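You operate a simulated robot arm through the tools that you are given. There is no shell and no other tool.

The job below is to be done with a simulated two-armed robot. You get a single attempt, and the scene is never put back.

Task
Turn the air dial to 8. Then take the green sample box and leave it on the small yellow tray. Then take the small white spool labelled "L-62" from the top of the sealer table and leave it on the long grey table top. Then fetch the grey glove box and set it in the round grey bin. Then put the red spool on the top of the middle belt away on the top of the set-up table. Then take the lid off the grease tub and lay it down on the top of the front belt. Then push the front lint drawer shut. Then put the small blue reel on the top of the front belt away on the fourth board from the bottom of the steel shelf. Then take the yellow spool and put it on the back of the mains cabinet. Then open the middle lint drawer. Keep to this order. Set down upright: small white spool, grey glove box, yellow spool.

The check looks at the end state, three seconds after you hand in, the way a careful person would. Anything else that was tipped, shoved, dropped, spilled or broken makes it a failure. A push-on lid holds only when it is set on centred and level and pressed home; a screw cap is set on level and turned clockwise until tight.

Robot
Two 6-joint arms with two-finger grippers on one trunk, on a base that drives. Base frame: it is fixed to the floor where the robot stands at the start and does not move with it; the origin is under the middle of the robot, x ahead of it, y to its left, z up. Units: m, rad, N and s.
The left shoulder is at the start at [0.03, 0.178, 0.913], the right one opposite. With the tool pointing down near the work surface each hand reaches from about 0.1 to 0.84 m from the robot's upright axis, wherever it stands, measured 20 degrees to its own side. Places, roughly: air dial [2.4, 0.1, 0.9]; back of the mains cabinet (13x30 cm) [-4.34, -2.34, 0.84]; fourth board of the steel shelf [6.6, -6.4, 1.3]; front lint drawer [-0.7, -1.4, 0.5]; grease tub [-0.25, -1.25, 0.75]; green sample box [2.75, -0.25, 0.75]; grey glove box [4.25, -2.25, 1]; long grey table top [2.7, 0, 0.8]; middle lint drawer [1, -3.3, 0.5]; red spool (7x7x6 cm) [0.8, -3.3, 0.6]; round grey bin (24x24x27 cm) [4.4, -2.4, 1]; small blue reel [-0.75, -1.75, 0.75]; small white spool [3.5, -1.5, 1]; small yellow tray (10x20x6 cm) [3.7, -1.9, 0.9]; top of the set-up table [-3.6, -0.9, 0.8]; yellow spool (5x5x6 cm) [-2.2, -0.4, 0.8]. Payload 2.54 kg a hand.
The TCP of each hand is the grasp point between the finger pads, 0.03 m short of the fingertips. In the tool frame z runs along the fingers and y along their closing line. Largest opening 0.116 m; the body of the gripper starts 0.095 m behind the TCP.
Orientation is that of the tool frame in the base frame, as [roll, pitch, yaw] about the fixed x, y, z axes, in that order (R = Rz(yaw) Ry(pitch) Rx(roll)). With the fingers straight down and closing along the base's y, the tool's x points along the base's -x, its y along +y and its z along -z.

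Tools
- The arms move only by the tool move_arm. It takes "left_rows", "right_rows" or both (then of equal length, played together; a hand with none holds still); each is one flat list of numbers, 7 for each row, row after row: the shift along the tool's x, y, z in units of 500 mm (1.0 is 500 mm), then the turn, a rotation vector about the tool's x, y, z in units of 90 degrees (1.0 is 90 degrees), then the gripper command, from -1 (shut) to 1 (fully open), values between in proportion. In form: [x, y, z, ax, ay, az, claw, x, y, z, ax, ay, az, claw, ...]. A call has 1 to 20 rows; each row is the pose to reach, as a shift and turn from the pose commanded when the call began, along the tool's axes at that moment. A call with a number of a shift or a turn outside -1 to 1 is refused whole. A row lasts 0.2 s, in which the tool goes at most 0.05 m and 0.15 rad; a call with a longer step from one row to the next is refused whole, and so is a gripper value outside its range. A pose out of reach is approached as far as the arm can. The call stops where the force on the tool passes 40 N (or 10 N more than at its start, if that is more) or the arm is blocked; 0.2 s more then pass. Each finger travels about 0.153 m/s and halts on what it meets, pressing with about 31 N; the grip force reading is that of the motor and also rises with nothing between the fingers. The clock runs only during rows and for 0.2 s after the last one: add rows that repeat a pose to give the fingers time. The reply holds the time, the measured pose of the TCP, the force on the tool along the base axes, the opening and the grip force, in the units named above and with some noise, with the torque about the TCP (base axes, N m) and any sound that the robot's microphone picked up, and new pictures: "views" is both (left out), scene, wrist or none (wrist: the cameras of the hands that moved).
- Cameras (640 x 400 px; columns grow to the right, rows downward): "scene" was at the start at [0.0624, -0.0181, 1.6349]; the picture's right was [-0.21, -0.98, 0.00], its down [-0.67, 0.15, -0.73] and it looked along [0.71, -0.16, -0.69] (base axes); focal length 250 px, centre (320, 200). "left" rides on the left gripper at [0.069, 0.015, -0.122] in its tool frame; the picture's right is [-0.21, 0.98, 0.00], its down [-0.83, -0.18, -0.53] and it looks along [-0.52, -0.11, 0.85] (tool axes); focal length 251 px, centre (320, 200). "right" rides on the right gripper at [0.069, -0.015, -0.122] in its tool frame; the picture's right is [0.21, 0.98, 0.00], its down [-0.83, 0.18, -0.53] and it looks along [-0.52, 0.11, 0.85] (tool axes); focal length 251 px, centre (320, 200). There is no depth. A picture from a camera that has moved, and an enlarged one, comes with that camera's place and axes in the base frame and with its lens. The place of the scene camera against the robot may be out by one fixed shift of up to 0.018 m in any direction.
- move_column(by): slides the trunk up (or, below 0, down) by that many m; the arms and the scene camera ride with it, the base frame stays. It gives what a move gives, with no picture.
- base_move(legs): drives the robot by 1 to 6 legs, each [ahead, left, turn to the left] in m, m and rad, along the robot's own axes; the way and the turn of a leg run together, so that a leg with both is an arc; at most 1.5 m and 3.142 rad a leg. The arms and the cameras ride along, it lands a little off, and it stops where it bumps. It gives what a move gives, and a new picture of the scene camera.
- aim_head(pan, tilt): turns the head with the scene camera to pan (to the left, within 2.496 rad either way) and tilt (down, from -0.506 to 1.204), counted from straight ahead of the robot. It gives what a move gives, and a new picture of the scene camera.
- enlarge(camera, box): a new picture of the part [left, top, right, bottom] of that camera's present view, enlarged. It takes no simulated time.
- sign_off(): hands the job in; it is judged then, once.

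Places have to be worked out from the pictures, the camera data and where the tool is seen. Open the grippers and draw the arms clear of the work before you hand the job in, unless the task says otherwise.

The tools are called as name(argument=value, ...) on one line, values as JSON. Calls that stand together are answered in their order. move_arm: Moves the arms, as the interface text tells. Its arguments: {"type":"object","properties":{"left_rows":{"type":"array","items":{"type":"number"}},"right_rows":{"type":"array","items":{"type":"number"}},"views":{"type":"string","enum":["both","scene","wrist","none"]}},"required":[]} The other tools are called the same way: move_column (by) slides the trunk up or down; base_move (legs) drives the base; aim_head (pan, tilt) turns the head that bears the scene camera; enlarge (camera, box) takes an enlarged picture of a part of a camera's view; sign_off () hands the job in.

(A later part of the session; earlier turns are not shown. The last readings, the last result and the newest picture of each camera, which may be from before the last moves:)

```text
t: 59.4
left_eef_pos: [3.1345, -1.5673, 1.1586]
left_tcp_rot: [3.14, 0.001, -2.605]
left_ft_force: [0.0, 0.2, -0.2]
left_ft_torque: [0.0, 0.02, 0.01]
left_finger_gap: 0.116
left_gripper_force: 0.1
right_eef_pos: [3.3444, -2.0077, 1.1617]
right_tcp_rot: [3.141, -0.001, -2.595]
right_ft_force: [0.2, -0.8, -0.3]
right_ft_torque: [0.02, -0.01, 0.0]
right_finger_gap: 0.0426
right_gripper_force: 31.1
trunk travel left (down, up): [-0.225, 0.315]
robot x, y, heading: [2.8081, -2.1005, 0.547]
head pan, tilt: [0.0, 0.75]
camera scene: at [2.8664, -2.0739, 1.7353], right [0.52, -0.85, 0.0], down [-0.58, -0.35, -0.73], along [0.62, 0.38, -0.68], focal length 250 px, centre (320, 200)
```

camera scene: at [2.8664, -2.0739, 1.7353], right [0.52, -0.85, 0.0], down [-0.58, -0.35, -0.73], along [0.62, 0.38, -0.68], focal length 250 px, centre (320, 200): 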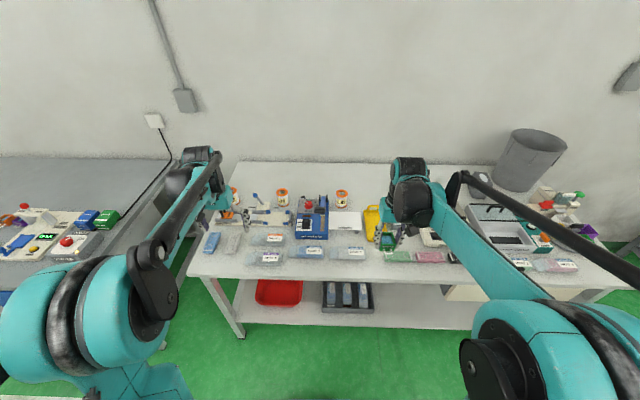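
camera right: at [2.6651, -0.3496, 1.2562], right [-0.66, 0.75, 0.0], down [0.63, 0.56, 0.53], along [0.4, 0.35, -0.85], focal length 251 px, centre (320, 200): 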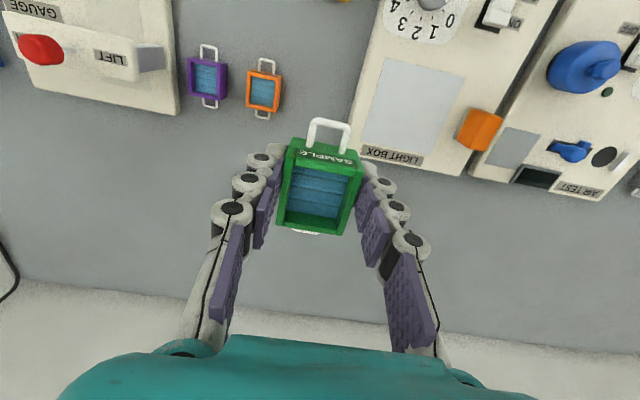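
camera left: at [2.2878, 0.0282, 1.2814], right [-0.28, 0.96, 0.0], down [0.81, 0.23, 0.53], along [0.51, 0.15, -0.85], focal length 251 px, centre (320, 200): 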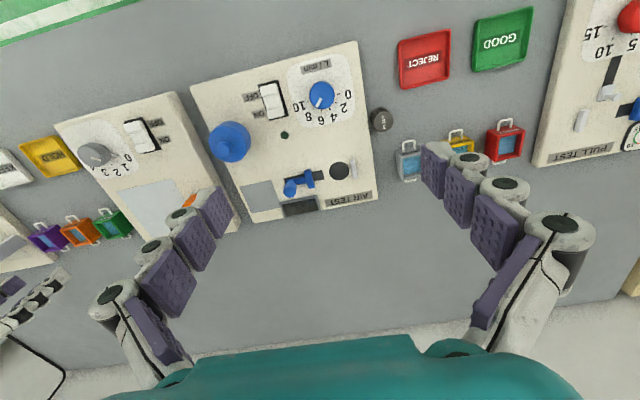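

I am in front of the sealer table. I enlarge the table top to find the yellow tray, the white spools and the glove box.

enlarge(camera="scene", box=[190, 160, 350, 280])

enlarge(camera="scene", box=[330, 160, 490, 280])

enlarge(camera="scene", box=[460, 120, 640, 280])

enlarge(camera="right", box=[0, 0, 640, 400])

enlarge(camera="left", box=[0, 0, 640, 400])

```text
3.33 times, centred on (270, 220) of scene
camera zoom: at [2.8664, -2.0739, 1.7353], right [0.52, -0.85, 0.0], down [-0.58, -0.35, -0.73], along [0.62, 0.38, -0.68], focal length 832 px, centre (487, 133)
```

zoom: 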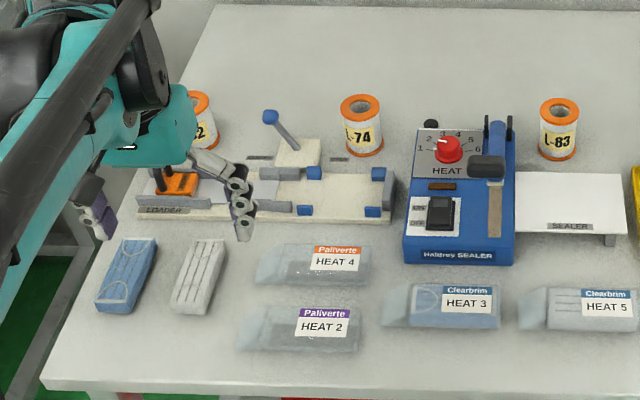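

```text
3.33 times, centred on (410, 220) of scene
camera zoom: at [2.8664, -2.0739, 1.7353], right [0.52, -0.85, 0.0], down [-0.58, -0.35, -0.73], along [0.62, 0.38, -0.68], focal length 832 px, centre (20, 133)
```

zoom: 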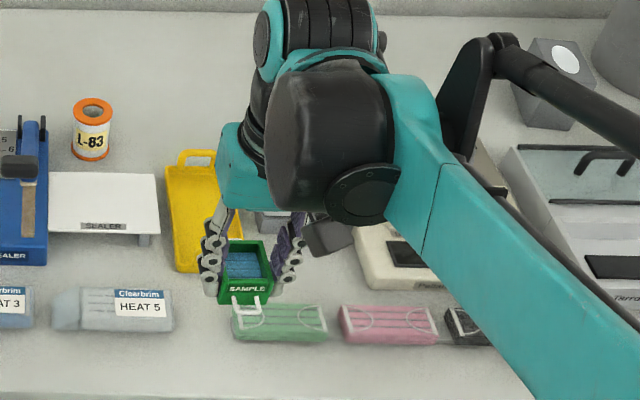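

```text
2.50 times, centred on (550, 200) of scene
camera zoom: at [2.8664, -2.0739, 1.7353], right [0.52, -0.85, 0.0], down [-0.58, -0.35, -0.73], along [0.62, 0.38, -0.68], focal length 624 px, centre (-255, 200)
```

zoom: 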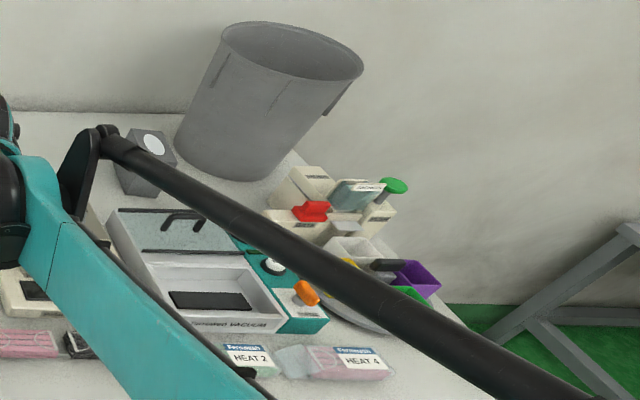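

```text
1.00 times, centred on (320, 200) of right (not enlarged: the box is as wide or as high as the picture)
camera zoom: at [3.2936, -2.0558, 1.2829], right [-0.69, 0.72, 0.0], down [0.61, 0.58, 0.53], along [0.39, 0.37, -0.85], focal length 251 px, centre (320, 200)
```

zoom: 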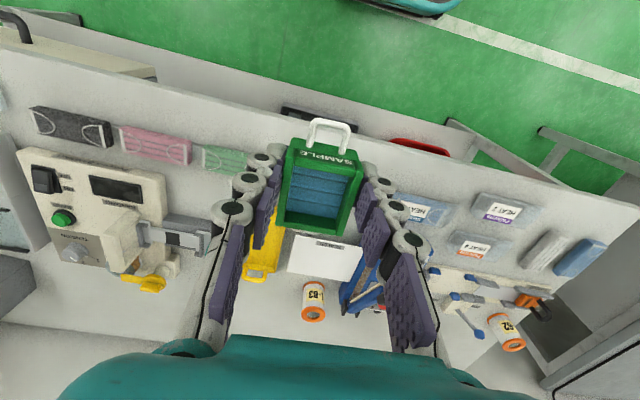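

```text
1.00 times, centred on (320, 200) of left (not enlarged: the box is as wide or as high as the picture)
camera zoom: at [3.0684, -1.5894, 1.2814], right [-0.31, 0.95, 0.0], down [0.8, 0.27, 0.53], along [0.51, 0.17, -0.85], focal length 251 px, centre (320, 200)
```

zoom: 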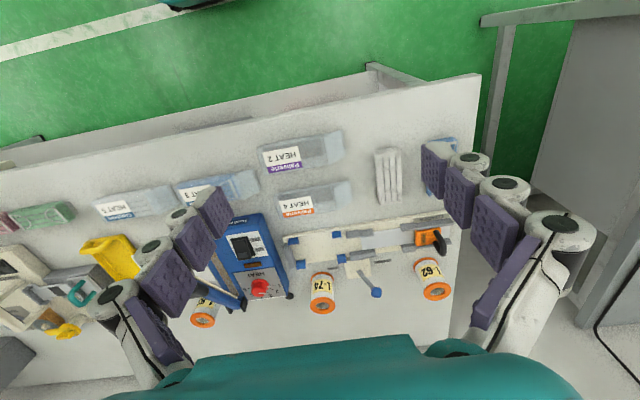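

I see white spools "L-74", "L-83" and one at the left end; I verify the label of the left one and look at the yellow tray and glove box more closely.

enlarge(camera="left", box=[280, 220, 480, 320])

enlarge(camera="right", box=[230, 200, 390, 330])

enlarge(camera="right", box=[0, 80, 240, 310])

enlarge(camera="scene", box=[480, 180, 620, 280])

```text
3.20 times, centred on (380, 270) of left
camera zoom: at [3.0684, -1.5894, 1.2814], right [-0.31, 0.95, 0.0], down [0.8, 0.27, 0.53], along [0.51, 0.17, -0.85], focal length 805 px, centre (128, -24)
```

zoom: 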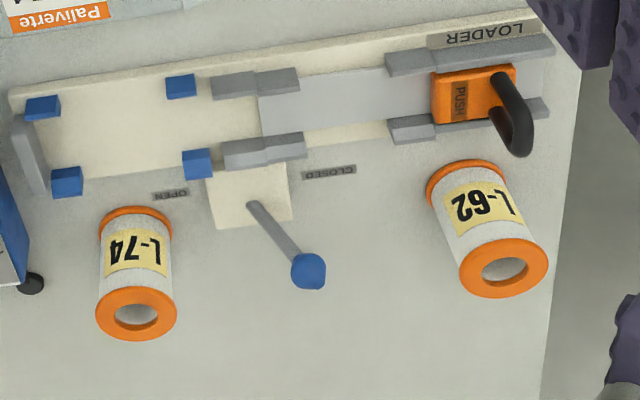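

```text
3.08 times, centred on (310, 265) of right
camera zoom: at [3.2936, -2.0558, 1.2829], right [-0.69, 0.72, 0.0], down [0.61, 0.58, 0.53], along [0.39, 0.37, -0.85], focal length 774 px, centre (351, 0)
```

zoom: 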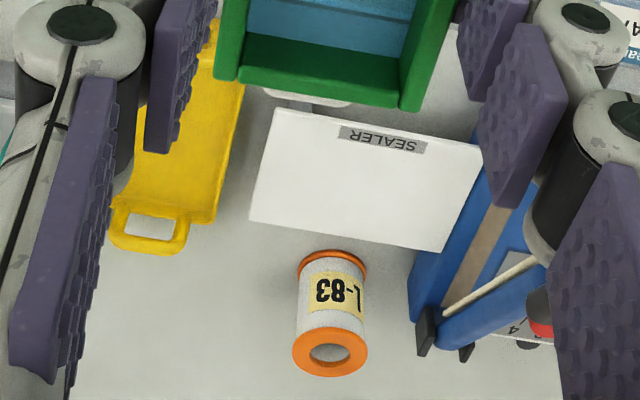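

```text
1.74 times, centred on (120, 195) of right
camera zoom: at [3.2936, -2.0558, 1.2829], right [-0.69, 0.72, 0.0], down [0.61, 0.58, 0.53], along [0.39, 0.37, -0.85], focal length 437 px, centre (668, 209)
```

zoom: 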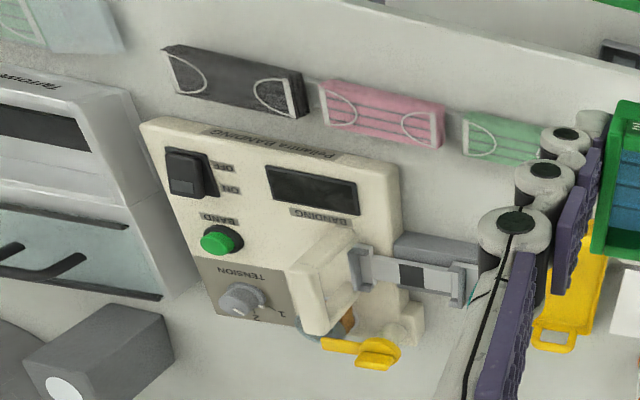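

```text
4.00 times, centred on (550, 230) of scene
camera zoom: at [2.8664, -2.0739, 1.7353], right [0.52, -0.85, 0.0], down [-0.58, -0.35, -0.73], along [0.62, 0.38, -0.68], focal length 999 px, centre (-600, 80)
```

zoom: 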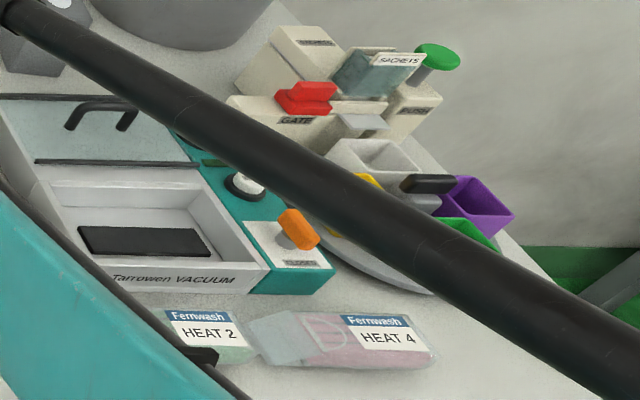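

L-62 is confirmed at the left end, and the grey glove box is the cuboid with the white oval beside the bin. I move 0.2 m closer to bring the tray into easy reach.

base_move(legs=[[0.2, 0, -0.023]])

enlarge(camera="right", box=[0, 0, 640, 400])

enlarge(camera="scene", box=[320, 180, 480, 300])

```text
t: 61.0
left_eef_pos: [3.3189, -1.475, 1.159]
left_tcp_rot: [3.141, -0.002, -2.634]
left_ft_force: [0.6, 0.1, -0.8]
left_ft_torque: [-0.02, 0.07, 0.0]
left_finger_gap: 0.1157
left_gripper_force: 0.0
right_eef_pos: [3.5175, -1.9197, 1.1626]
right_tcp_rot: [-3.141, 0.0, -2.618]
right_ft_force: [1.4, -0.2, -1.1]
right_ft_torque: [-0.01, 0.04, -0.02]
right_finger_gap: 0.0426
right_gripper_force: 30.8
trunk travel left (down, up): [-0.225, 0.315]
robot x, y, heading: [2.9783, -2.0011, 0.518]
head pan, tilt: [0.0, 0.75]
camera scene: at [3.0372, -1.974, 1.7353], right [0.5, -0.87, 0.0], down [-0.59, -0.34, -0.73], along [0.63, 0.36, -0.68], focal length 250 px, centre (320, 200)
```

scene: 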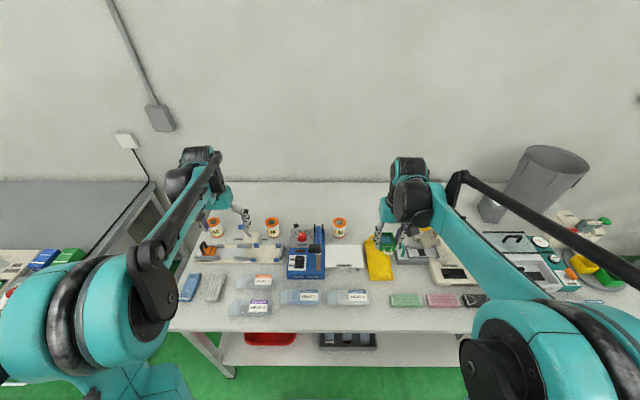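

```text
1.00 times, centred on (320, 200) of right (not enlarged: the box is as wide or as high as the picture)
camera zoom: at [3.4643, -1.9676, 1.2826], right [-0.67, 0.74, 0.0], down [0.63, 0.57, 0.53], along [0.39, 0.36, -0.85], focal length 251 px, centre (320, 200)
```

zoom: 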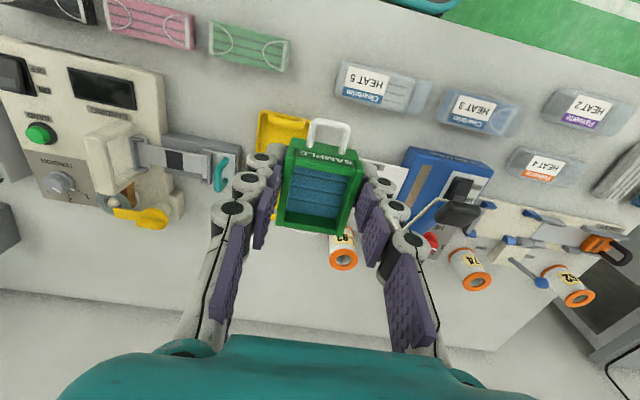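

```text
3.33 times, centred on (400, 240) of scene
camera zoom: at [3.0372, -1.974, 1.7353], right [0.5, -0.87, 0.0], down [-0.59, -0.34, -0.73], along [0.63, 0.36, -0.68], focal length 832 px, centre (53, 67)
```

zoom: 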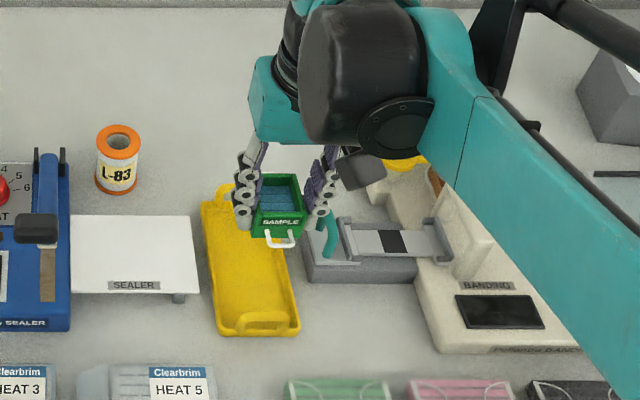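

The tray is between the white sealer plate and the banding machine, spanning roughly 0.55–0.74 m ahead and 0.19–0.29 m to my right. I bring the box over its nearer part and lower to 1.0 for a check.

move_arm(right_rows=[-0.07, -0.026, 0, 0, 0, 0, -0.5, -0.14, -0.052, 0, 0, 0, 0, -0.5, -0.204, -0.078, 0.04, 0, 0, 0, -0.5, -0.204, -0.078, 0.12, 0, 0, 0, -0.5, -0.204, -0.078, 0.2, 0, 0, 0, -0.5, -0.204, -0.078, 0.28, 0, 0, 0, -0.5, -0.204, -0.078, 0.32, 0, 0, 0, -0.5, -0.204, -0.078, 0.32, 0, 0, 0, -0.5], views="both")

enlarge(camera="scene", box=[340, 200, 440, 280])

```text
t: 62.8
left_eef_pos: [3.3175, -1.4755, 1.1589]
left_tcp_rot: [-3.141, 0.0, -2.632]
left_ft_force: [0.6, 0.1, -0.2]
left_ft_torque: [0.04, -0.03, -0.02]
left_finger_gap: 0.1158
left_gripper_force: 0.0
right_eef_pos: [3.6219, -1.9057, 1.0003]
right_tcp_rot: [-3.141, 0.001, -2.62]
right_ft_force: [0.0, 0.0, -0.8]
right_ft_torque: [0.0, -0.01, 0.04]
right_finger_gap: 0.0428
right_gripper_force: 31.0
trunk travel left (down, up): [-0.225, 0.315]
robot x, y, heading: [2.9774, -2.0001, 0.519]
head pan, tilt: [0.0, 0.75]
camera scene: at [3.036, -1.9748, 1.7354], right [0.5, -0.87, 0.0], down [-0.59, -0.34, -0.73], along [0.63, 0.36, -0.68], focal length 250 px, centre (320, 200)
camera right: at [3.5704, -1.953, 1.1219], right [-0.67, 0.74, 0.0], down [0.63, 0.57, 0.53], along [0.4, 0.36, -0.85], focal length 251 px, centre (320, 200)
```

scene: 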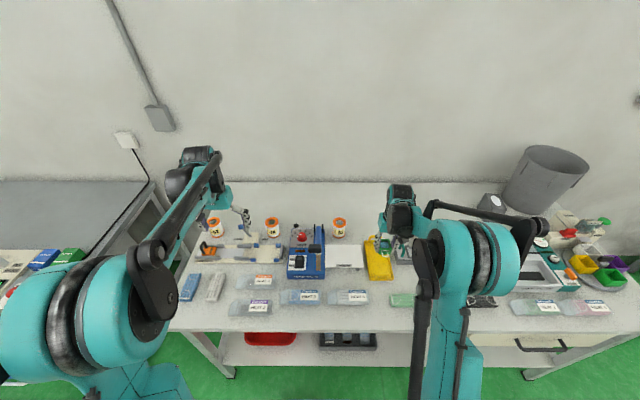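
right: 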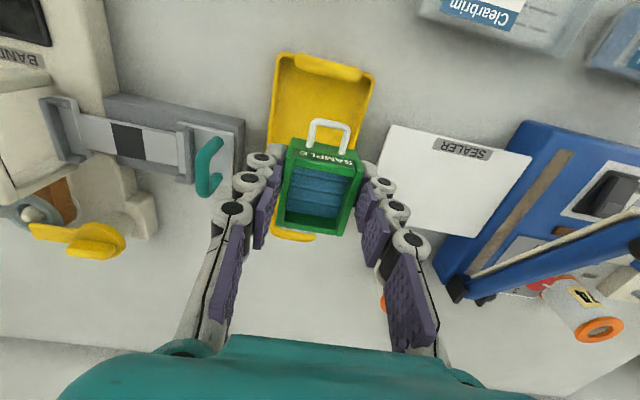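

```text
5.00 times, centred on (390, 240) of scene
camera zoom: at [3.036, -1.9748, 1.7354], right [0.5, -0.87, 0.0], down [-0.59, -0.34, -0.73], along [0.63, 0.36, -0.68], focal length 1249 px, centre (-30, 0)
```

zoom: 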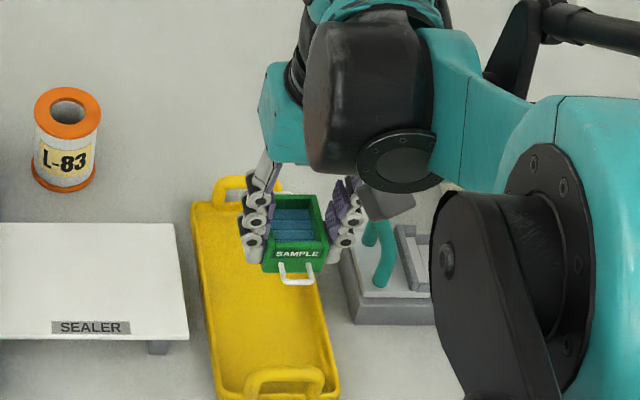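

The box is centred over the tray sideways with its near handle 5 cm from the near edge. I move 1.5 cm further ahead and lower to 0.90.

move_arm(right_rows=[-0.015, 0, 0.04, 0, 0, 0, -0.5, -0.03, 0, 0.09, 0, 0, 0, -0.5, -0.03, 0, 0.14, 0, 0, 0, -0.5, -0.03, 0, 0.18, 0, 0, 0, -0.5, -0.03, 0, 0.2, 0, 0, 0, -0.5, -0.03, 0, 0.2, 0, 0, 0, -0.5], views="both")

enlarge(camera="scene", box=[350, 220, 430, 280])

```text
t: 64.2
left_eef_pos: [3.3173, -1.4751, 1.1589]
left_tcp_rot: [3.141, 0.0, -2.632]
left_ft_force: [0.0, 0.1, -0.5]
left_ft_torque: [-0.01, 0.0, -0.01]
left_finger_gap: 0.1162
left_gripper_force: 0.0
right_eef_pos: [3.6344, -1.8968, 0.9017]
right_tcp_rot: [-3.142, 0.001, -2.62]
right_ft_force: [-0.5, 0.3, -0.3]
right_ft_torque: [0.0, -0.03, -0.01]
right_finger_gap: 0.0429
right_gripper_force: 31.2
trunk travel left (down, up): [-0.225, 0.315]
robot x, y, heading: [2.9792, -1.9998, 0.521]
head pan, tilt: [0.0, 0.75]
camera scene: at [3.0359, -1.9747, 1.7354], right [0.5, -0.87, 0.0], down [-0.59, -0.34, -0.73], along [0.63, 0.36, -0.68], focal length 250 px, centre (320, 200)
camera right: at [3.5826, -1.9442, 1.0227], right [-0.67, 0.74, 0.0], down [0.63, 0.57, 0.53], along [0.4, 0.36, -0.85], focal length 251 px, centre (320, 200)
```

scene: 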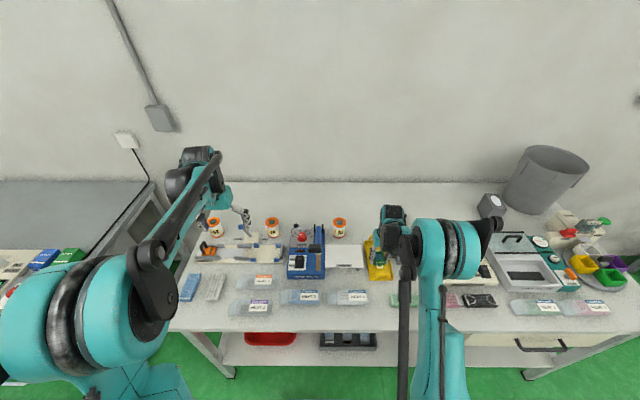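
right: 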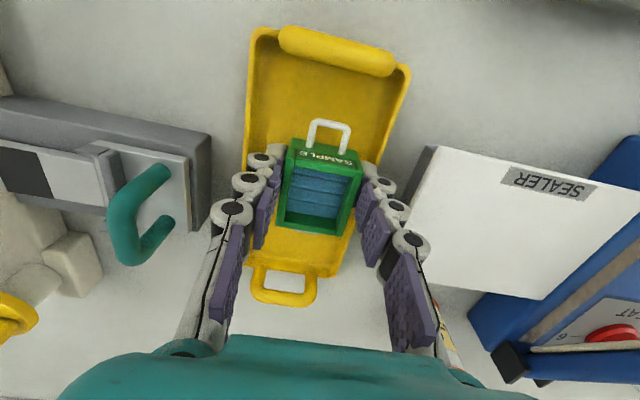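

```text
6.67 times, centred on (390, 250) of scene
camera zoom: at [3.0359, -1.9747, 1.7354], right [0.5, -0.87, 0.0], down [-0.59, -0.34, -0.73], along [0.63, 0.36, -0.68], focal length 1665 px, centre (-147, -133)
```

zoom: 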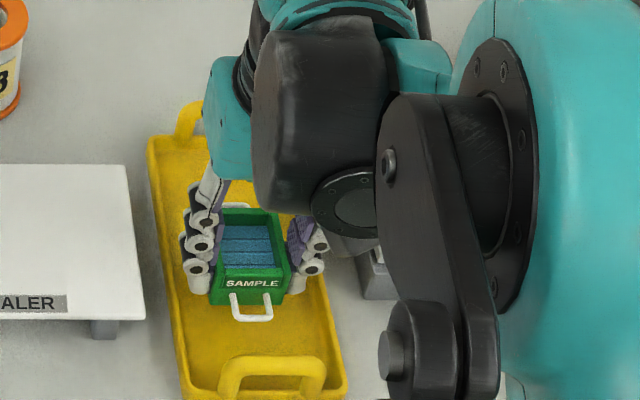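

The box is well inside the tray outline, with no contact yet. I lower in small steps while reading the force.

move_arm(right_rows=[0, 0, 0.006, 0, 0, 0, -0.5, 0, 0, 0.012, 0, 0, 0, -0.5, 0, 0, 0.018, 0, 0, 0, -0.5, 0, 0, 0.024, 0, 0, 0, -0.5, 0, 0, 0.024, 0, 0, 0, -0.5], views="none")

```text
t: 65.3
left_eef_pos: [3.3174, -1.4757, 1.1591]
left_tcp_rot: [-3.141, 0.0, -2.633]
left_ft_force: [-0.2, 0.6, 0.1]
left_ft_torque: [0.02, -0.03, 0.0]
left_finger_gap: 0.116
left_gripper_force: 0.0
right_eef_pos: [3.6361, -1.8959, 0.8884]
right_tcp_rot: [-3.141, 0.0, -2.622]
right_ft_force: [0.4, -0.9, -0.7]
right_ft_torque: [0.02, 0.01, 0.02]
right_finger_gap: 0.043
right_gripper_force: 31.2
trunk travel left (down, up): [-0.225, 0.315]
robot x, y, heading: [2.9769, -2.0037, 0.521]
head pan, tilt: [0.0, 0.75]
```

No contact yet at 0.888. I continue down in 2 mm steps.

move_arm(right_rows=[0, 0, 0.005, 0, 0, 0, -0.5, 0, 0, 0.01, 0, 0, 0, -0.5, 0, 0, 0.01, 0, 0, 0, -0.5], views="none")

move_arm(right_rows=[0, 0, 0.004, 0, 0, 0, -0.5, 0, 0, 0.008, 0, 0, 0, -0.5, 0, 0, 0.008, 0, 0, 0, -0.5], views="wrist")

```text
t: 66.2
left_eef_pos: [3.317, -1.4748, 1.1592]
left_tcp_rot: [-3.141, 0.0, -2.633]
left_ft_force: [0.2, -1.1, 0.6]
left_ft_torque: [-0.03, 0.01, 0.02]
left_finger_gap: 0.1161
left_gripper_force: 0.0
right_eef_pos: [3.6371, -1.8957, 0.8843]
right_tcp_rot: [-3.141, 0.0, -2.619]
right_ft_force: [-0.3, 0.3, -0.6]
right_ft_torque: [0.01, 0.01, -0.02]
right_finger_gap: 0.0428
right_gripper_force: 30.7
trunk travel left (down, up): [-0.225, 0.315]
robot x, y, heading: [2.9803, -2.0019, 0.522]
head pan, tilt: [0.0, 0.75]
```

```text
t: 67.0
left_eef_pos: [3.3172, -1.4765, 1.1594]
left_tcp_rot: [3.141, 0.001, -2.632]
left_ft_force: [-0.5, -0.4, 0.6]
left_ft_torque: [0.01, 0.0, 0.01]
left_finger_gap: 0.116
left_gripper_force: 0.0
right_eef_pos: [3.636, -1.8963, 0.8804]
right_tcp_rot: [-3.14, 0.0, -2.622]
right_ft_force: [-0.4, 0.0, 0.5]
right_ft_torque: [0.01, 0.01, 0.01]
right_finger_gap: 0.0427
right_gripper_force: 30.6
trunk travel left (down, up): [-0.225, 0.315]
robot x, y, heading: [2.9777, -2.0024, 0.519]
head pan, tilt: [0.0, 0.75]
camera right: at [3.5836, -1.9437, 1.002], right [-0.67, 0.74, 0.0], down [0.63, 0.57, 0.53], along [0.4, 0.36, -0.85], focal length 251 px, centre (320, 200)
```

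right: 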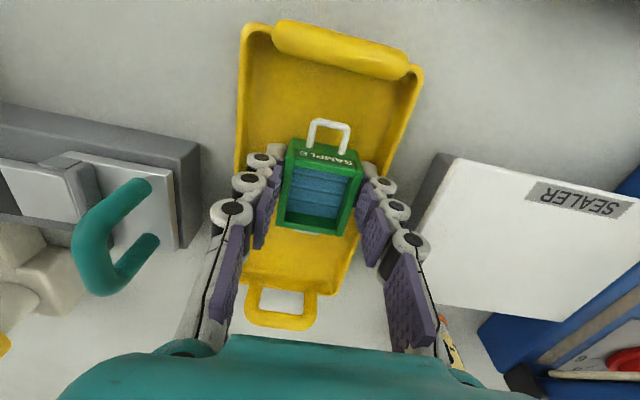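

Still free at 0.880. I continue 6 mm further in small steps.

move_arm(right_rows=[0, 0, 0.004, 0, 0, 0, -0.5, 0, 0, 0.008, 0, 0, 0, -0.5, 0, 0, 0.012, 0, 0, 0, -0.5, 0, 0, 0.012, 0, 0, 0, -0.5], views="none")

enlarge(camera="scene", box=[350, 220, 430, 280])

```text
t: 68.0
left_eef_pos: [3.3163, -1.477, 1.1601]
left_tcp_rot: [3.141, 0.001, -2.631]
left_ft_force: [-0.6, 0.1, 0.0]
left_ft_torque: [-0.02, -0.02, 0.03]
left_finger_gap: 0.116
left_gripper_force: 0.1
right_eef_pos: [3.635, -1.8977, 0.8752]
right_tcp_rot: [-3.141, 0.001, -2.618]
right_ft_force: [2.2, 1.7, 23.5]
right_ft_torque: [0.06, -0.06, -0.03]
right_finger_gap: 0.0426
right_gripper_force: 30.5
trunk travel left (down, up): [-0.225, 0.315]
robot x, y, heading: [2.9789, -2.0041, 0.522]
head pan, tilt: [0.0, 0.75]
```

```text
6.67 times, centred on (390, 250) of scene
camera zoom: at [3.0334, -1.9748, 1.7355], right [0.5, -0.87, 0.0], down [-0.59, -0.34, -0.73], along [0.64, 0.36, -0.68], focal length 1665 px, centre (-147, -133)
```

zoom: 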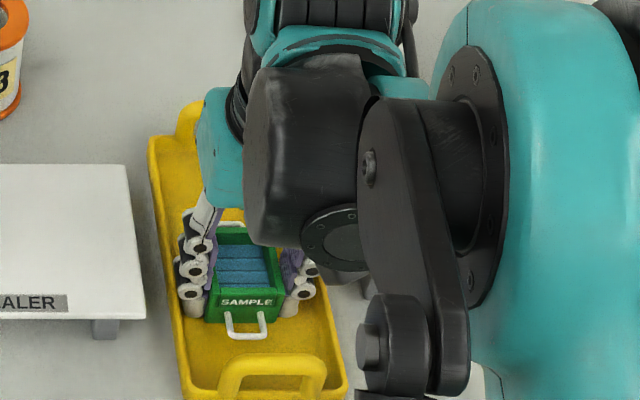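

The box touches the tray floor (23 N) at 0.876. I ease off 1 mm, open only slightly inside the tray, and lift away.

move_arm(right_rows=[0, 0, -0.002, 0, 0, 0, -0.5, 0, 0, -0.002, 0, 0, 0, -0.2, 0, 0, -0.002, 0, 0, 0, -0.05, 0, 0, -0.002, 0, 0, 0, -0.05, 0, 0, -0.03, 0, 0, 0, -0.05, 0, 0, -0.1, 0, 0, 0, -0.05, 0, 0, -0.18, 0, 0, 0, -0.05, 0, 0, -0.26, 0, 0, 0, -0.05, 0, 0, -0.36, 0, 0, 0, 0.3, 0, 0, -0.46, 0, 0, 0, 1], views="both")

enlarge(camera="right", box=[220, 20, 420, 160])

```text
t: 70.2
left_eef_pos: [3.3172, -1.475, 1.1587]
left_tcp_rot: [3.141, 0.0, -2.633]
left_ft_force: [0.7, -0.2, -0.1]
left_ft_torque: [-0.02, 0.0, 0.0]
left_finger_gap: 0.1161
left_gripper_force: 0.0
right_eef_pos: [3.6362, -1.8944, 1.1046]
right_tcp_rot: [-3.141, 0.001, -2.621]
right_ft_force: [0.2, -0.4, -0.9]
right_ft_torque: [0.03, -0.06, 0.01]
right_finger_gap: 0.1158
right_gripper_force: 0.1
trunk travel left (down, up): [-0.225, 0.315]
robot x, y, heading: [2.9801, -2.0025, 0.524]
head pan, tilt: [0.0, 0.75]
camera scene: at [3.0351, -1.9747, 1.7354], right [0.5, -0.87, 0.0], down [-0.59, -0.34, -0.73], along [0.63, 0.36, -0.68], focal length 250 px, centre (320, 200)
camera right: at [3.5844, -1.9413, 1.2275], right [-0.67, 0.74, 0.0], down [0.63, 0.57, 0.53], along [0.4, 0.36, -0.85], focal length 251 px, centre (320, 200)
```

scene: 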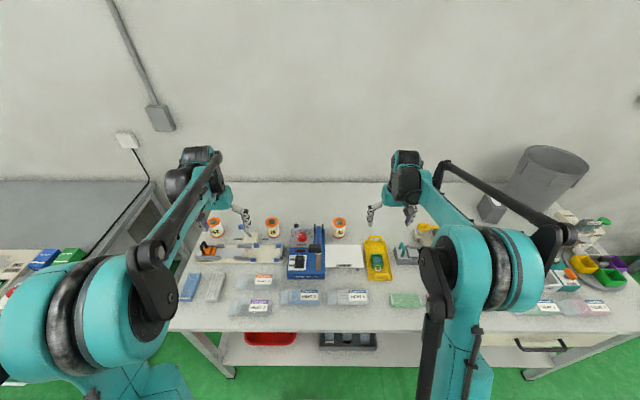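
right: 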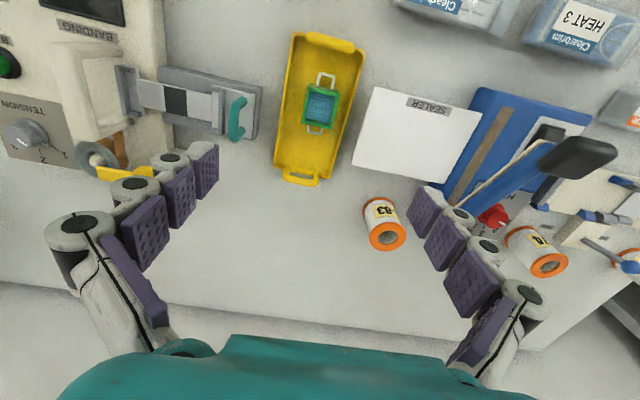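

```text
2.86 times, centred on (320, 90) of right
camera zoom: at [3.5844, -1.9413, 1.2275], right [-0.67, 0.74, 0.0], down [0.63, 0.57, 0.53], along [0.4, 0.36, -0.85], focal length 718 px, centre (320, 514)
```

zoom: 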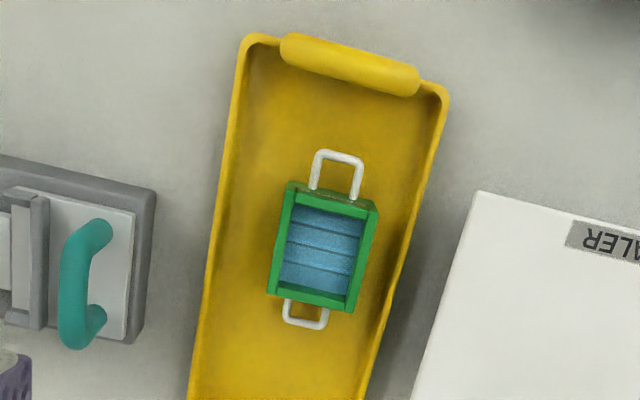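

The green box sits upright in the yellow tray. I retract the right hand and shift left 0.35 m to reach the L-62 spool with the left hand.

move_arm(right_rows=[0.08, 0, -0.04, 0, 0, 0, 1, 0.16, 0, -0.08, 0, 0, 0, 1, 0.24, 0, -0.12, 0, 0, 0, 1, 0.3, 0, -0.12, 0, 0, 0, 1], views="none")

base_move(legs=[[0, 0.35, 0]])

enlarge(camera="left", box=[0, 0, 640, 400])

enlarge(camera="scene", box=[220, 200, 380, 300])

```text
t: 71.2
left_eef_pos: [3.3172, -1.4753, 1.1597]
left_tcp_rot: [3.141, -0.001, -2.631]
left_ft_force: [0.2, 0.1, -0.6]
left_ft_torque: [0.05, -0.01, 0.02]
left_finger_gap: 0.1161
left_gripper_force: 0.1
right_eef_pos: [3.5067, -1.9735, 1.167]
right_tcp_rot: [-3.14, 0.0, -2.62]
right_ft_force: [-1.6, -0.6, -0.7]
right_ft_torque: [0.03, -0.01, -0.02]
right_finger_gap: 0.1159
right_gripper_force: 0.1
trunk travel left (down, up): [-0.225, 0.315]
robot x, y, heading: [2.9781, -2.0008, 0.518]
head pan, tilt: [0.0, 0.75]
```

```text
t: 73.4
left_eef_pos: [3.1477, -1.1783, 1.1586]
left_tcp_rot: [-3.141, -0.001, -2.632]
left_ft_force: [-0.2, 0.7, -0.4]
left_ft_torque: [-0.05, -0.03, 0.04]
left_finger_gap: 0.1159
left_gripper_force: 0.1
right_eef_pos: [3.3373, -1.6761, 1.167]
right_tcp_rot: [3.141, -0.001, -2.623]
right_ft_force: [-0.3, -0.1, 0.3]
right_ft_torque: [-0.01, -0.03, -0.01]
right_finger_gap: 0.1161
right_gripper_force: 0.1
trunk travel left (down, up): [-0.225, 0.315]
robot x, y, heading: [2.8098, -1.7033, 0.521]
head pan, tilt: [0.0, 0.75]
camera scene: at [2.8653, -1.6766, 1.7353], right [0.5, -0.87, 0.0], down [-0.59, -0.34, -0.73], along [0.64, 0.36, -0.68], focal length 250 px, centre (320, 200)
```

scene: 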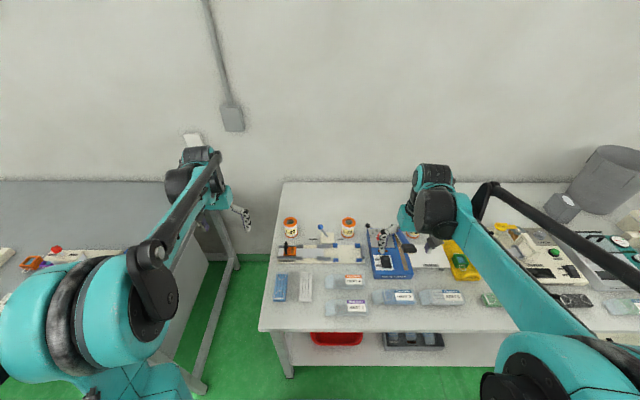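

```text
1.00 times, centred on (320, 200) of left (not enlarged: the box is as wide or as high as the picture)
camera zoom: at [3.0809, -1.1986, 1.2811], right [-0.29, 0.96, 0.0], down [0.81, 0.24, 0.53], along [0.51, 0.15, -0.85], focal length 251 px, centre (320, 200)
```

zoom: 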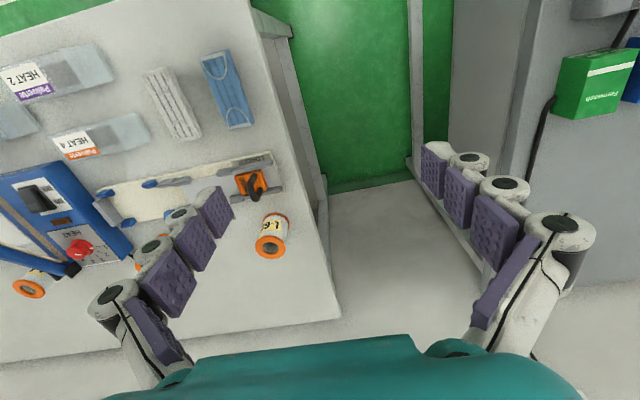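

```text
4.00 times, centred on (300, 250) of scene
camera zoom: at [2.8653, -1.6766, 1.7353], right [0.5, -0.87, 0.0], down [-0.59, -0.34, -0.73], along [0.64, 0.36, -0.68], focal length 999 px, centre (400, 0)
```

zoom: 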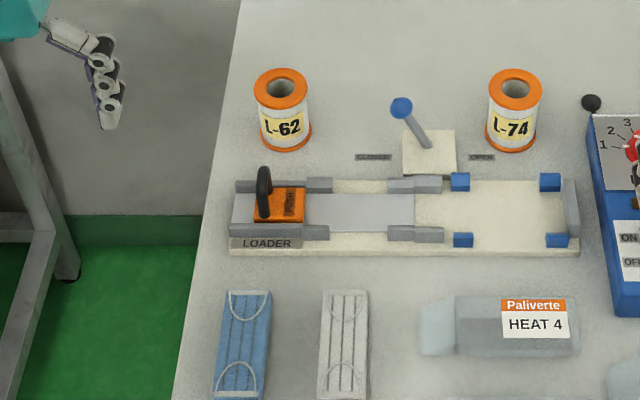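

L-62 stands near (3.431, -1.193) with its top at about 0.915. I bring the left hand above it at 1.05 for a closer look.

move_arm(left_rows=[-0.068, -0.043, 0, 0, 0, 0, 0.7, -0.136, -0.086, 0.02, 0, 0, 0, 0.5, -0.204, -0.129, 0.05, 0, 0, 0, 0.5, -0.272, -0.172, 0.09, 0, 0, 0, 0.5, -0.34, -0.215, 0.13, 0, 0, 0, 0.5, -0.408, -0.258, 0.17, 0, 0, 0, 0.5, -0.48, -0.302, 0.22, 0, 0, 0, 0.5, -0.48, -0.302, 0.22, 0, 0, 0, 0.5], views="both")

enlarge(camera="left", box=[240, 60, 400, 180])

enlarge(camera="scene", box=[260, 200, 340, 260])

```text
t: 75.2
left_eef_pos: [3.4308, -1.1963, 1.0509]
left_tcp_rot: [-3.142, 0.001, -2.635]
left_ft_force: [-0.5, -0.1, -0.2]
left_ft_torque: [0.03, -0.04, 0.02]
left_finger_gap: 0.0869
left_gripper_force: 0.1
right_eef_pos: [3.3347, -1.6773, 1.1665]
right_tcp_rot: [3.141, 0.001, -2.625]
right_ft_force: [-0.1, -0.9, 0.2]
right_ft_torque: [0.0, -0.02, -0.01]
right_finger_gap: 0.116
right_gripper_force: 0.1
trunk travel left (down, up): [-0.225, 0.315]
robot x, y, heading: [2.8039, -1.7042, 0.514]
head pan, tilt: [0.0, 0.75]
camera scene: at [2.8635, -1.6784, 1.7355], right [0.5, -0.87, 0.0], down [-0.59, -0.34, -0.73], along [0.64, 0.36, -0.68], focal length 250 px, centre (320, 200)
camera left: at [3.3643, -1.2167, 1.1739], right [-0.29, 0.96, 0.0], down [0.81, 0.24, 0.54], along [0.51, 0.15, -0.84], focal length 251 px, centre (320, 200)
```

scene: 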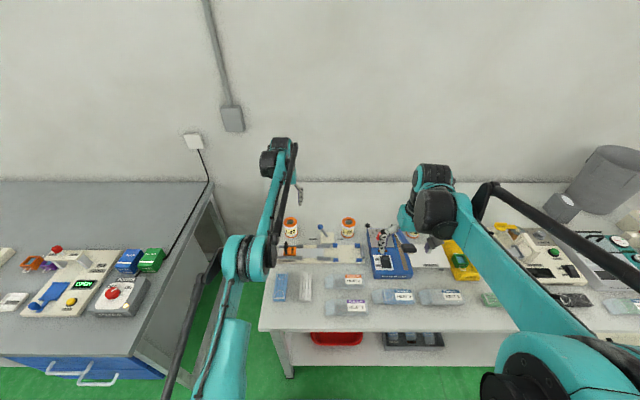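
left: 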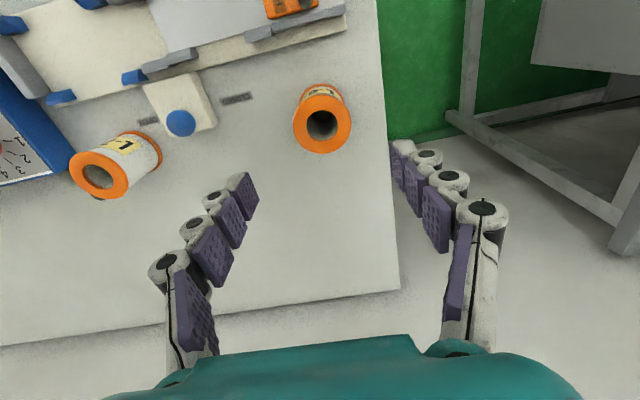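

```text
3.33 times, centred on (320, 120) of left
camera zoom: at [3.3643, -1.2167, 1.1739], right [-0.29, 0.96, 0.0], down [0.81, 0.24, 0.54], along [0.51, 0.15, -0.84], focal length 838 px, centre (320, 467)
```

zoom: 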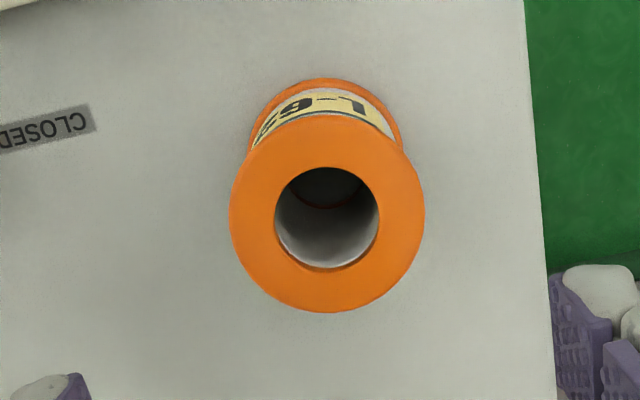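

```text
6.67 times, centred on (300, 230) of scene
camera zoom: at [2.8635, -1.6784, 1.7355], right [0.5, -0.87, 0.0], down [-0.59, -0.34, -0.73], along [0.64, 0.36, -0.68], focal length 1665 px, centre (453, 0)
```

zoom: 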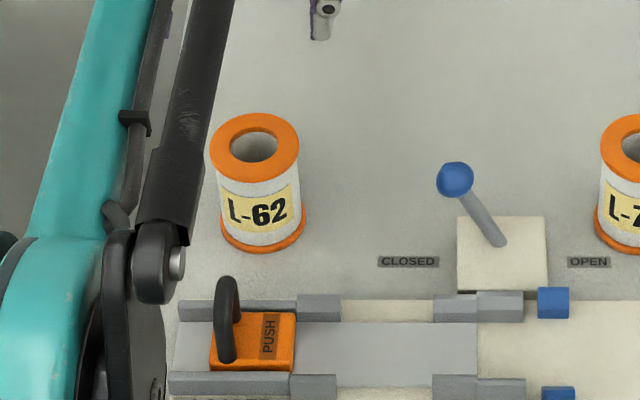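

The hand is centred over the spool (top at about 0.912). I descend to mid-height 0.875 with the fingers open 87 mm.

move_arm(left_rows=[0, 0.004, 0.07, 0, 0, 0, 0.5, 0, 0.004, 0.14, 0, 0, 0, 0.5, 0, 0.004, 0.21, 0, 0, 0, 0.5, 0, 0.004, 0.28, 0, 0, 0, 0.5, 0, 0.004, 0.33, 0, 0, 0, 0.5, 0, 0.004, 0.352, 0, 0, 0, 0.5, 0, 0.004, 0.352, 0, 0, 0, 0.5], views="both")

enlarge(camera="scene", box=[260, 200, 340, 260])

```text
t: 76.8
left_eef_pos: [3.4296, -1.1919, 0.8735]
left_tcp_rot: [3.141, 0.002, -2.634]
left_ft_force: [-0.3, -0.6, 0.0]
left_ft_torque: [-0.01, -0.01, 0.03]
left_finger_gap: 0.0871
left_gripper_force: 0.0
right_eef_pos: [3.3376, -1.6752, 1.166]
right_tcp_rot: [3.141, 0.001, -2.624]
right_ft_force: [0.3, -0.8, -0.8]
right_ft_torque: [-0.01, 0.0, -0.01]
right_finger_gap: 0.1156
right_gripper_force: 0.2
trunk travel left (down, up): [-0.225, 0.315]
robot x, y, heading: [2.8073, -1.7068, 0.521]
head pan, tilt: [0.0, 0.75]
camera scene: at [2.866, -1.6774, 1.7354], right [0.5, -0.87, 0.0], down [-0.59, -0.34, -0.73], along [0.64, 0.36, -0.68], focal length 250 px, centre (320, 200)
camera left: at [3.3618, -1.2131, 0.9952], right [-0.29, 0.96, 0.0], down [0.81, 0.24, 0.54], along [0.51, 0.15, -0.84], focal length 251 px, centre (320, 200)
```

scene: 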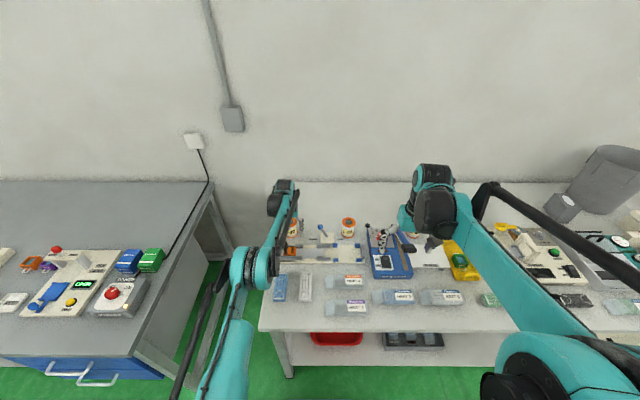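
left: 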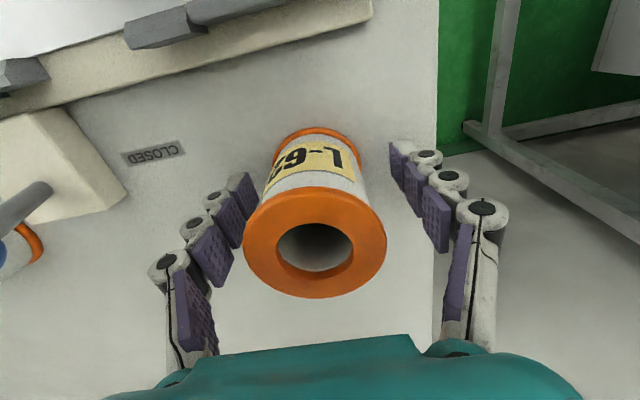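

```text
6.67 times, centred on (300, 230) of scene
camera zoom: at [2.866, -1.6774, 1.7354], right [0.5, -0.87, 0.0], down [-0.59, -0.34, -0.73], along [0.64, 0.36, -0.68], focal length 1665 px, centre (453, 0)
```

zoom: 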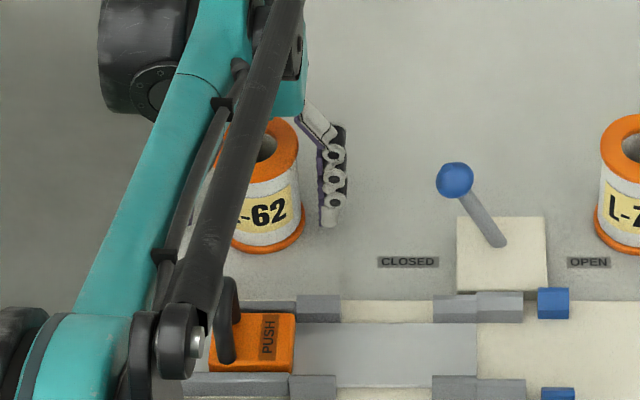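

The spool is centred between the fingers. I close the left gripper on it.

move_arm(left_rows=[0, -0.002, 0, 0, 0, 0, 0.2, 0, -0.002, 0, 0, 0, 0, -0.1, 0, -0.002, 0, 0, 0, 0, -0.3, 0, -0.002, 0, 0, 0, 0, -0.3, 0, -0.002, 0, 0, 0, 0, -0.3], views="wrist")

```text
t: 78.0
left_eef_pos: [3.4307, -1.1929, 0.8743]
left_tcp_rot: [-3.141, 0.002, -2.633]
left_ft_force: [0.3, -1.0, 0.6]
left_ft_torque: [-0.14, -0.02, 0.01]
left_finger_gap: 0.059
left_gripper_force: 31.0
right_eef_pos: [3.337, -1.6761, 1.1652]
right_tcp_rot: [3.141, -0.001, -2.625]
right_ft_force: [0.3, 0.5, -0.2]
right_ft_torque: [0.03, -0.03, 0.04]
right_finger_gap: 0.1161
right_gripper_force: 0.1
trunk travel left (down, up): [-0.225, 0.315]
robot x, y, heading: [2.8107, -1.7008, 0.515]
head pan, tilt: [0.0, 0.75]
camera left: at [3.3622, -1.214, 0.9955], right [-0.29, 0.96, 0.0], down [0.81, 0.24, 0.54], along [0.51, 0.15, -0.84], focal length 251 px, centre (320, 200)
```

left: 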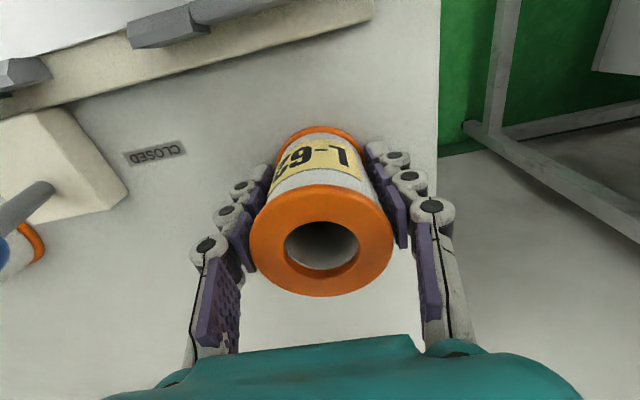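

Gripped at 59 mm. I lift the spool to 1.13 and draw the hand back before driving.

move_arm(left_rows=[0, 0, -0.05, 0, 0, 0, -0.3, 0, 0, -0.13, 0, 0, 0, -0.3, 0, 0, -0.21, 0, 0, 0, -0.3, 0, 0, -0.29, 0, 0, 0, -0.3, 0, 0, -0.37, 0, 0, 0, -0.3, 0, 0, -0.45, 0, 0, 0, -0.3, 0, 0, -0.52, 0, 0, 0, -0.3, 0.08, 0.02, -0.54, 0, 0, 0, -0.3, 0.16, 0.04, -0.56, 0, 0, 0, -0.3, 0.24, 0.06, -0.56, 0, 0, 0, -0.3, 0.32, 0.08, -0.56, 0, 0, 0, -0.3, 0.4, 0.1, -0.56, 0, 0, 0, -0.3, 0.48, 0.12, -0.56, 0, 0, 0, -0.3], views="both")

```text
t: 80.8
left_eef_pos: [3.2643, -1.2201, 1.2573]
left_tcp_rot: [-3.141, -0.005, -2.633]
left_ft_force: [1.2, 0.9, -2.3]
left_ft_torque: [-0.02, 0.05, 0.01]
left_finger_gap: 0.0591
left_gripper_force: 31.8
left hand out of reach, approached as far as the arm can: row 6, 7, 8, 9, 10, 11, 12, 13
right_eef_pos: [3.3378, -1.6776, 1.1649]
right_tcp_rot: [3.141, 0.0, -2.624]
right_ft_force: [-0.5, 1.1, -0.7]
right_ft_torque: [-0.02, 0.08, 0.0]
right_finger_gap: 0.1162
right_gripper_force: 0.1
trunk travel left (down, up): [-0.225, 0.315]
robot x, y, heading: [2.8103, -1.6995, 0.52]
head pan, tilt: [0.0, 0.75]
camera scene: at [2.8672, -1.6767, 1.7353], right [0.5, -0.87, 0.0], down [-0.59, -0.34, -0.73], along [0.63, 0.36, -0.68], focal length 250 px, centre (320, 200)
camera left: at [3.1968, -1.2401, 1.3804], right [-0.29, 0.96, 0.0], down [0.81, 0.24, 0.53], along [0.51, 0.15, -0.85], focal length 251 px, centre (320, 200)
```

scene: 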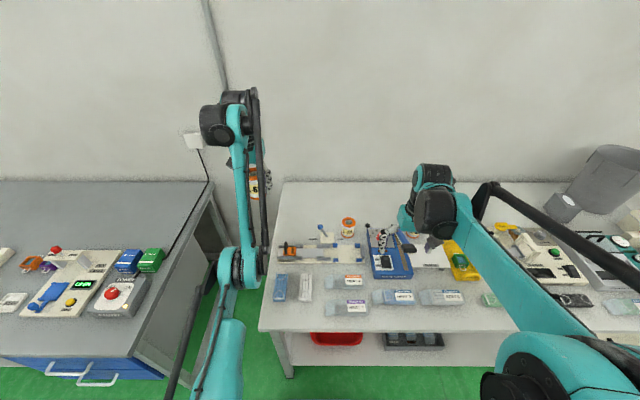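
left: 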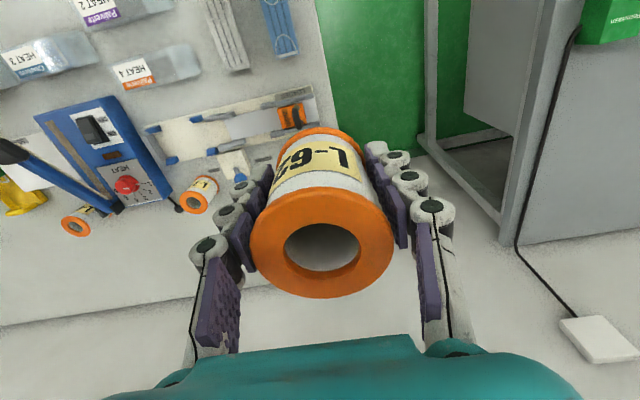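

The arm ran into its reach limit while lifting far out and ended higher than asked, but the spool is still held. I hold the commanded pose for a moment to see whether it settles.

move_arm(left_rows=[0, 0, 0, 0, 0, 0, -0.3, 0, 0, 0, 0, 0, 0, -0.3, 0, 0, 0, 0, 0, 0, -0.3], views="scene")

```text
t: 81.6
left_eef_pos: [3.2628, -1.2214, 1.2586]
left_tcp_rot: [3.141, -0.003, -2.633]
left_ft_force: [0.2, -0.3, -1.7]
left_ft_torque: [-0.07, 0.01, 0.01]
left_finger_gap: 0.0589
left_gripper_force: 31.3
right_eef_pos: [3.337, -1.676, 1.1654]
right_tcp_rot: [3.14, -0.001, -2.624]
right_ft_force: [-0.1, 0.3, -0.1]
right_ft_torque: [-0.03, -0.03, 0.0]
right_finger_gap: 0.116
right_gripper_force: 0.1
trunk travel left (down, up): [-0.225, 0.315]
robot x, y, heading: [2.8067, -1.7025, 0.516]
head pan, tilt: [0.0, 0.75]
camera scene: at [2.8654, -1.6776, 1.7354], right [0.5, -0.87, 0.0], down [-0.59, -0.34, -0.73], along [0.64, 0.36, -0.68], focal length 250 px, centre (320, 200)
```

scene: 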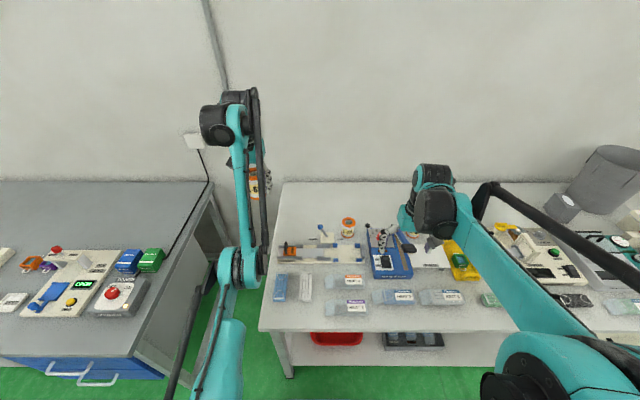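

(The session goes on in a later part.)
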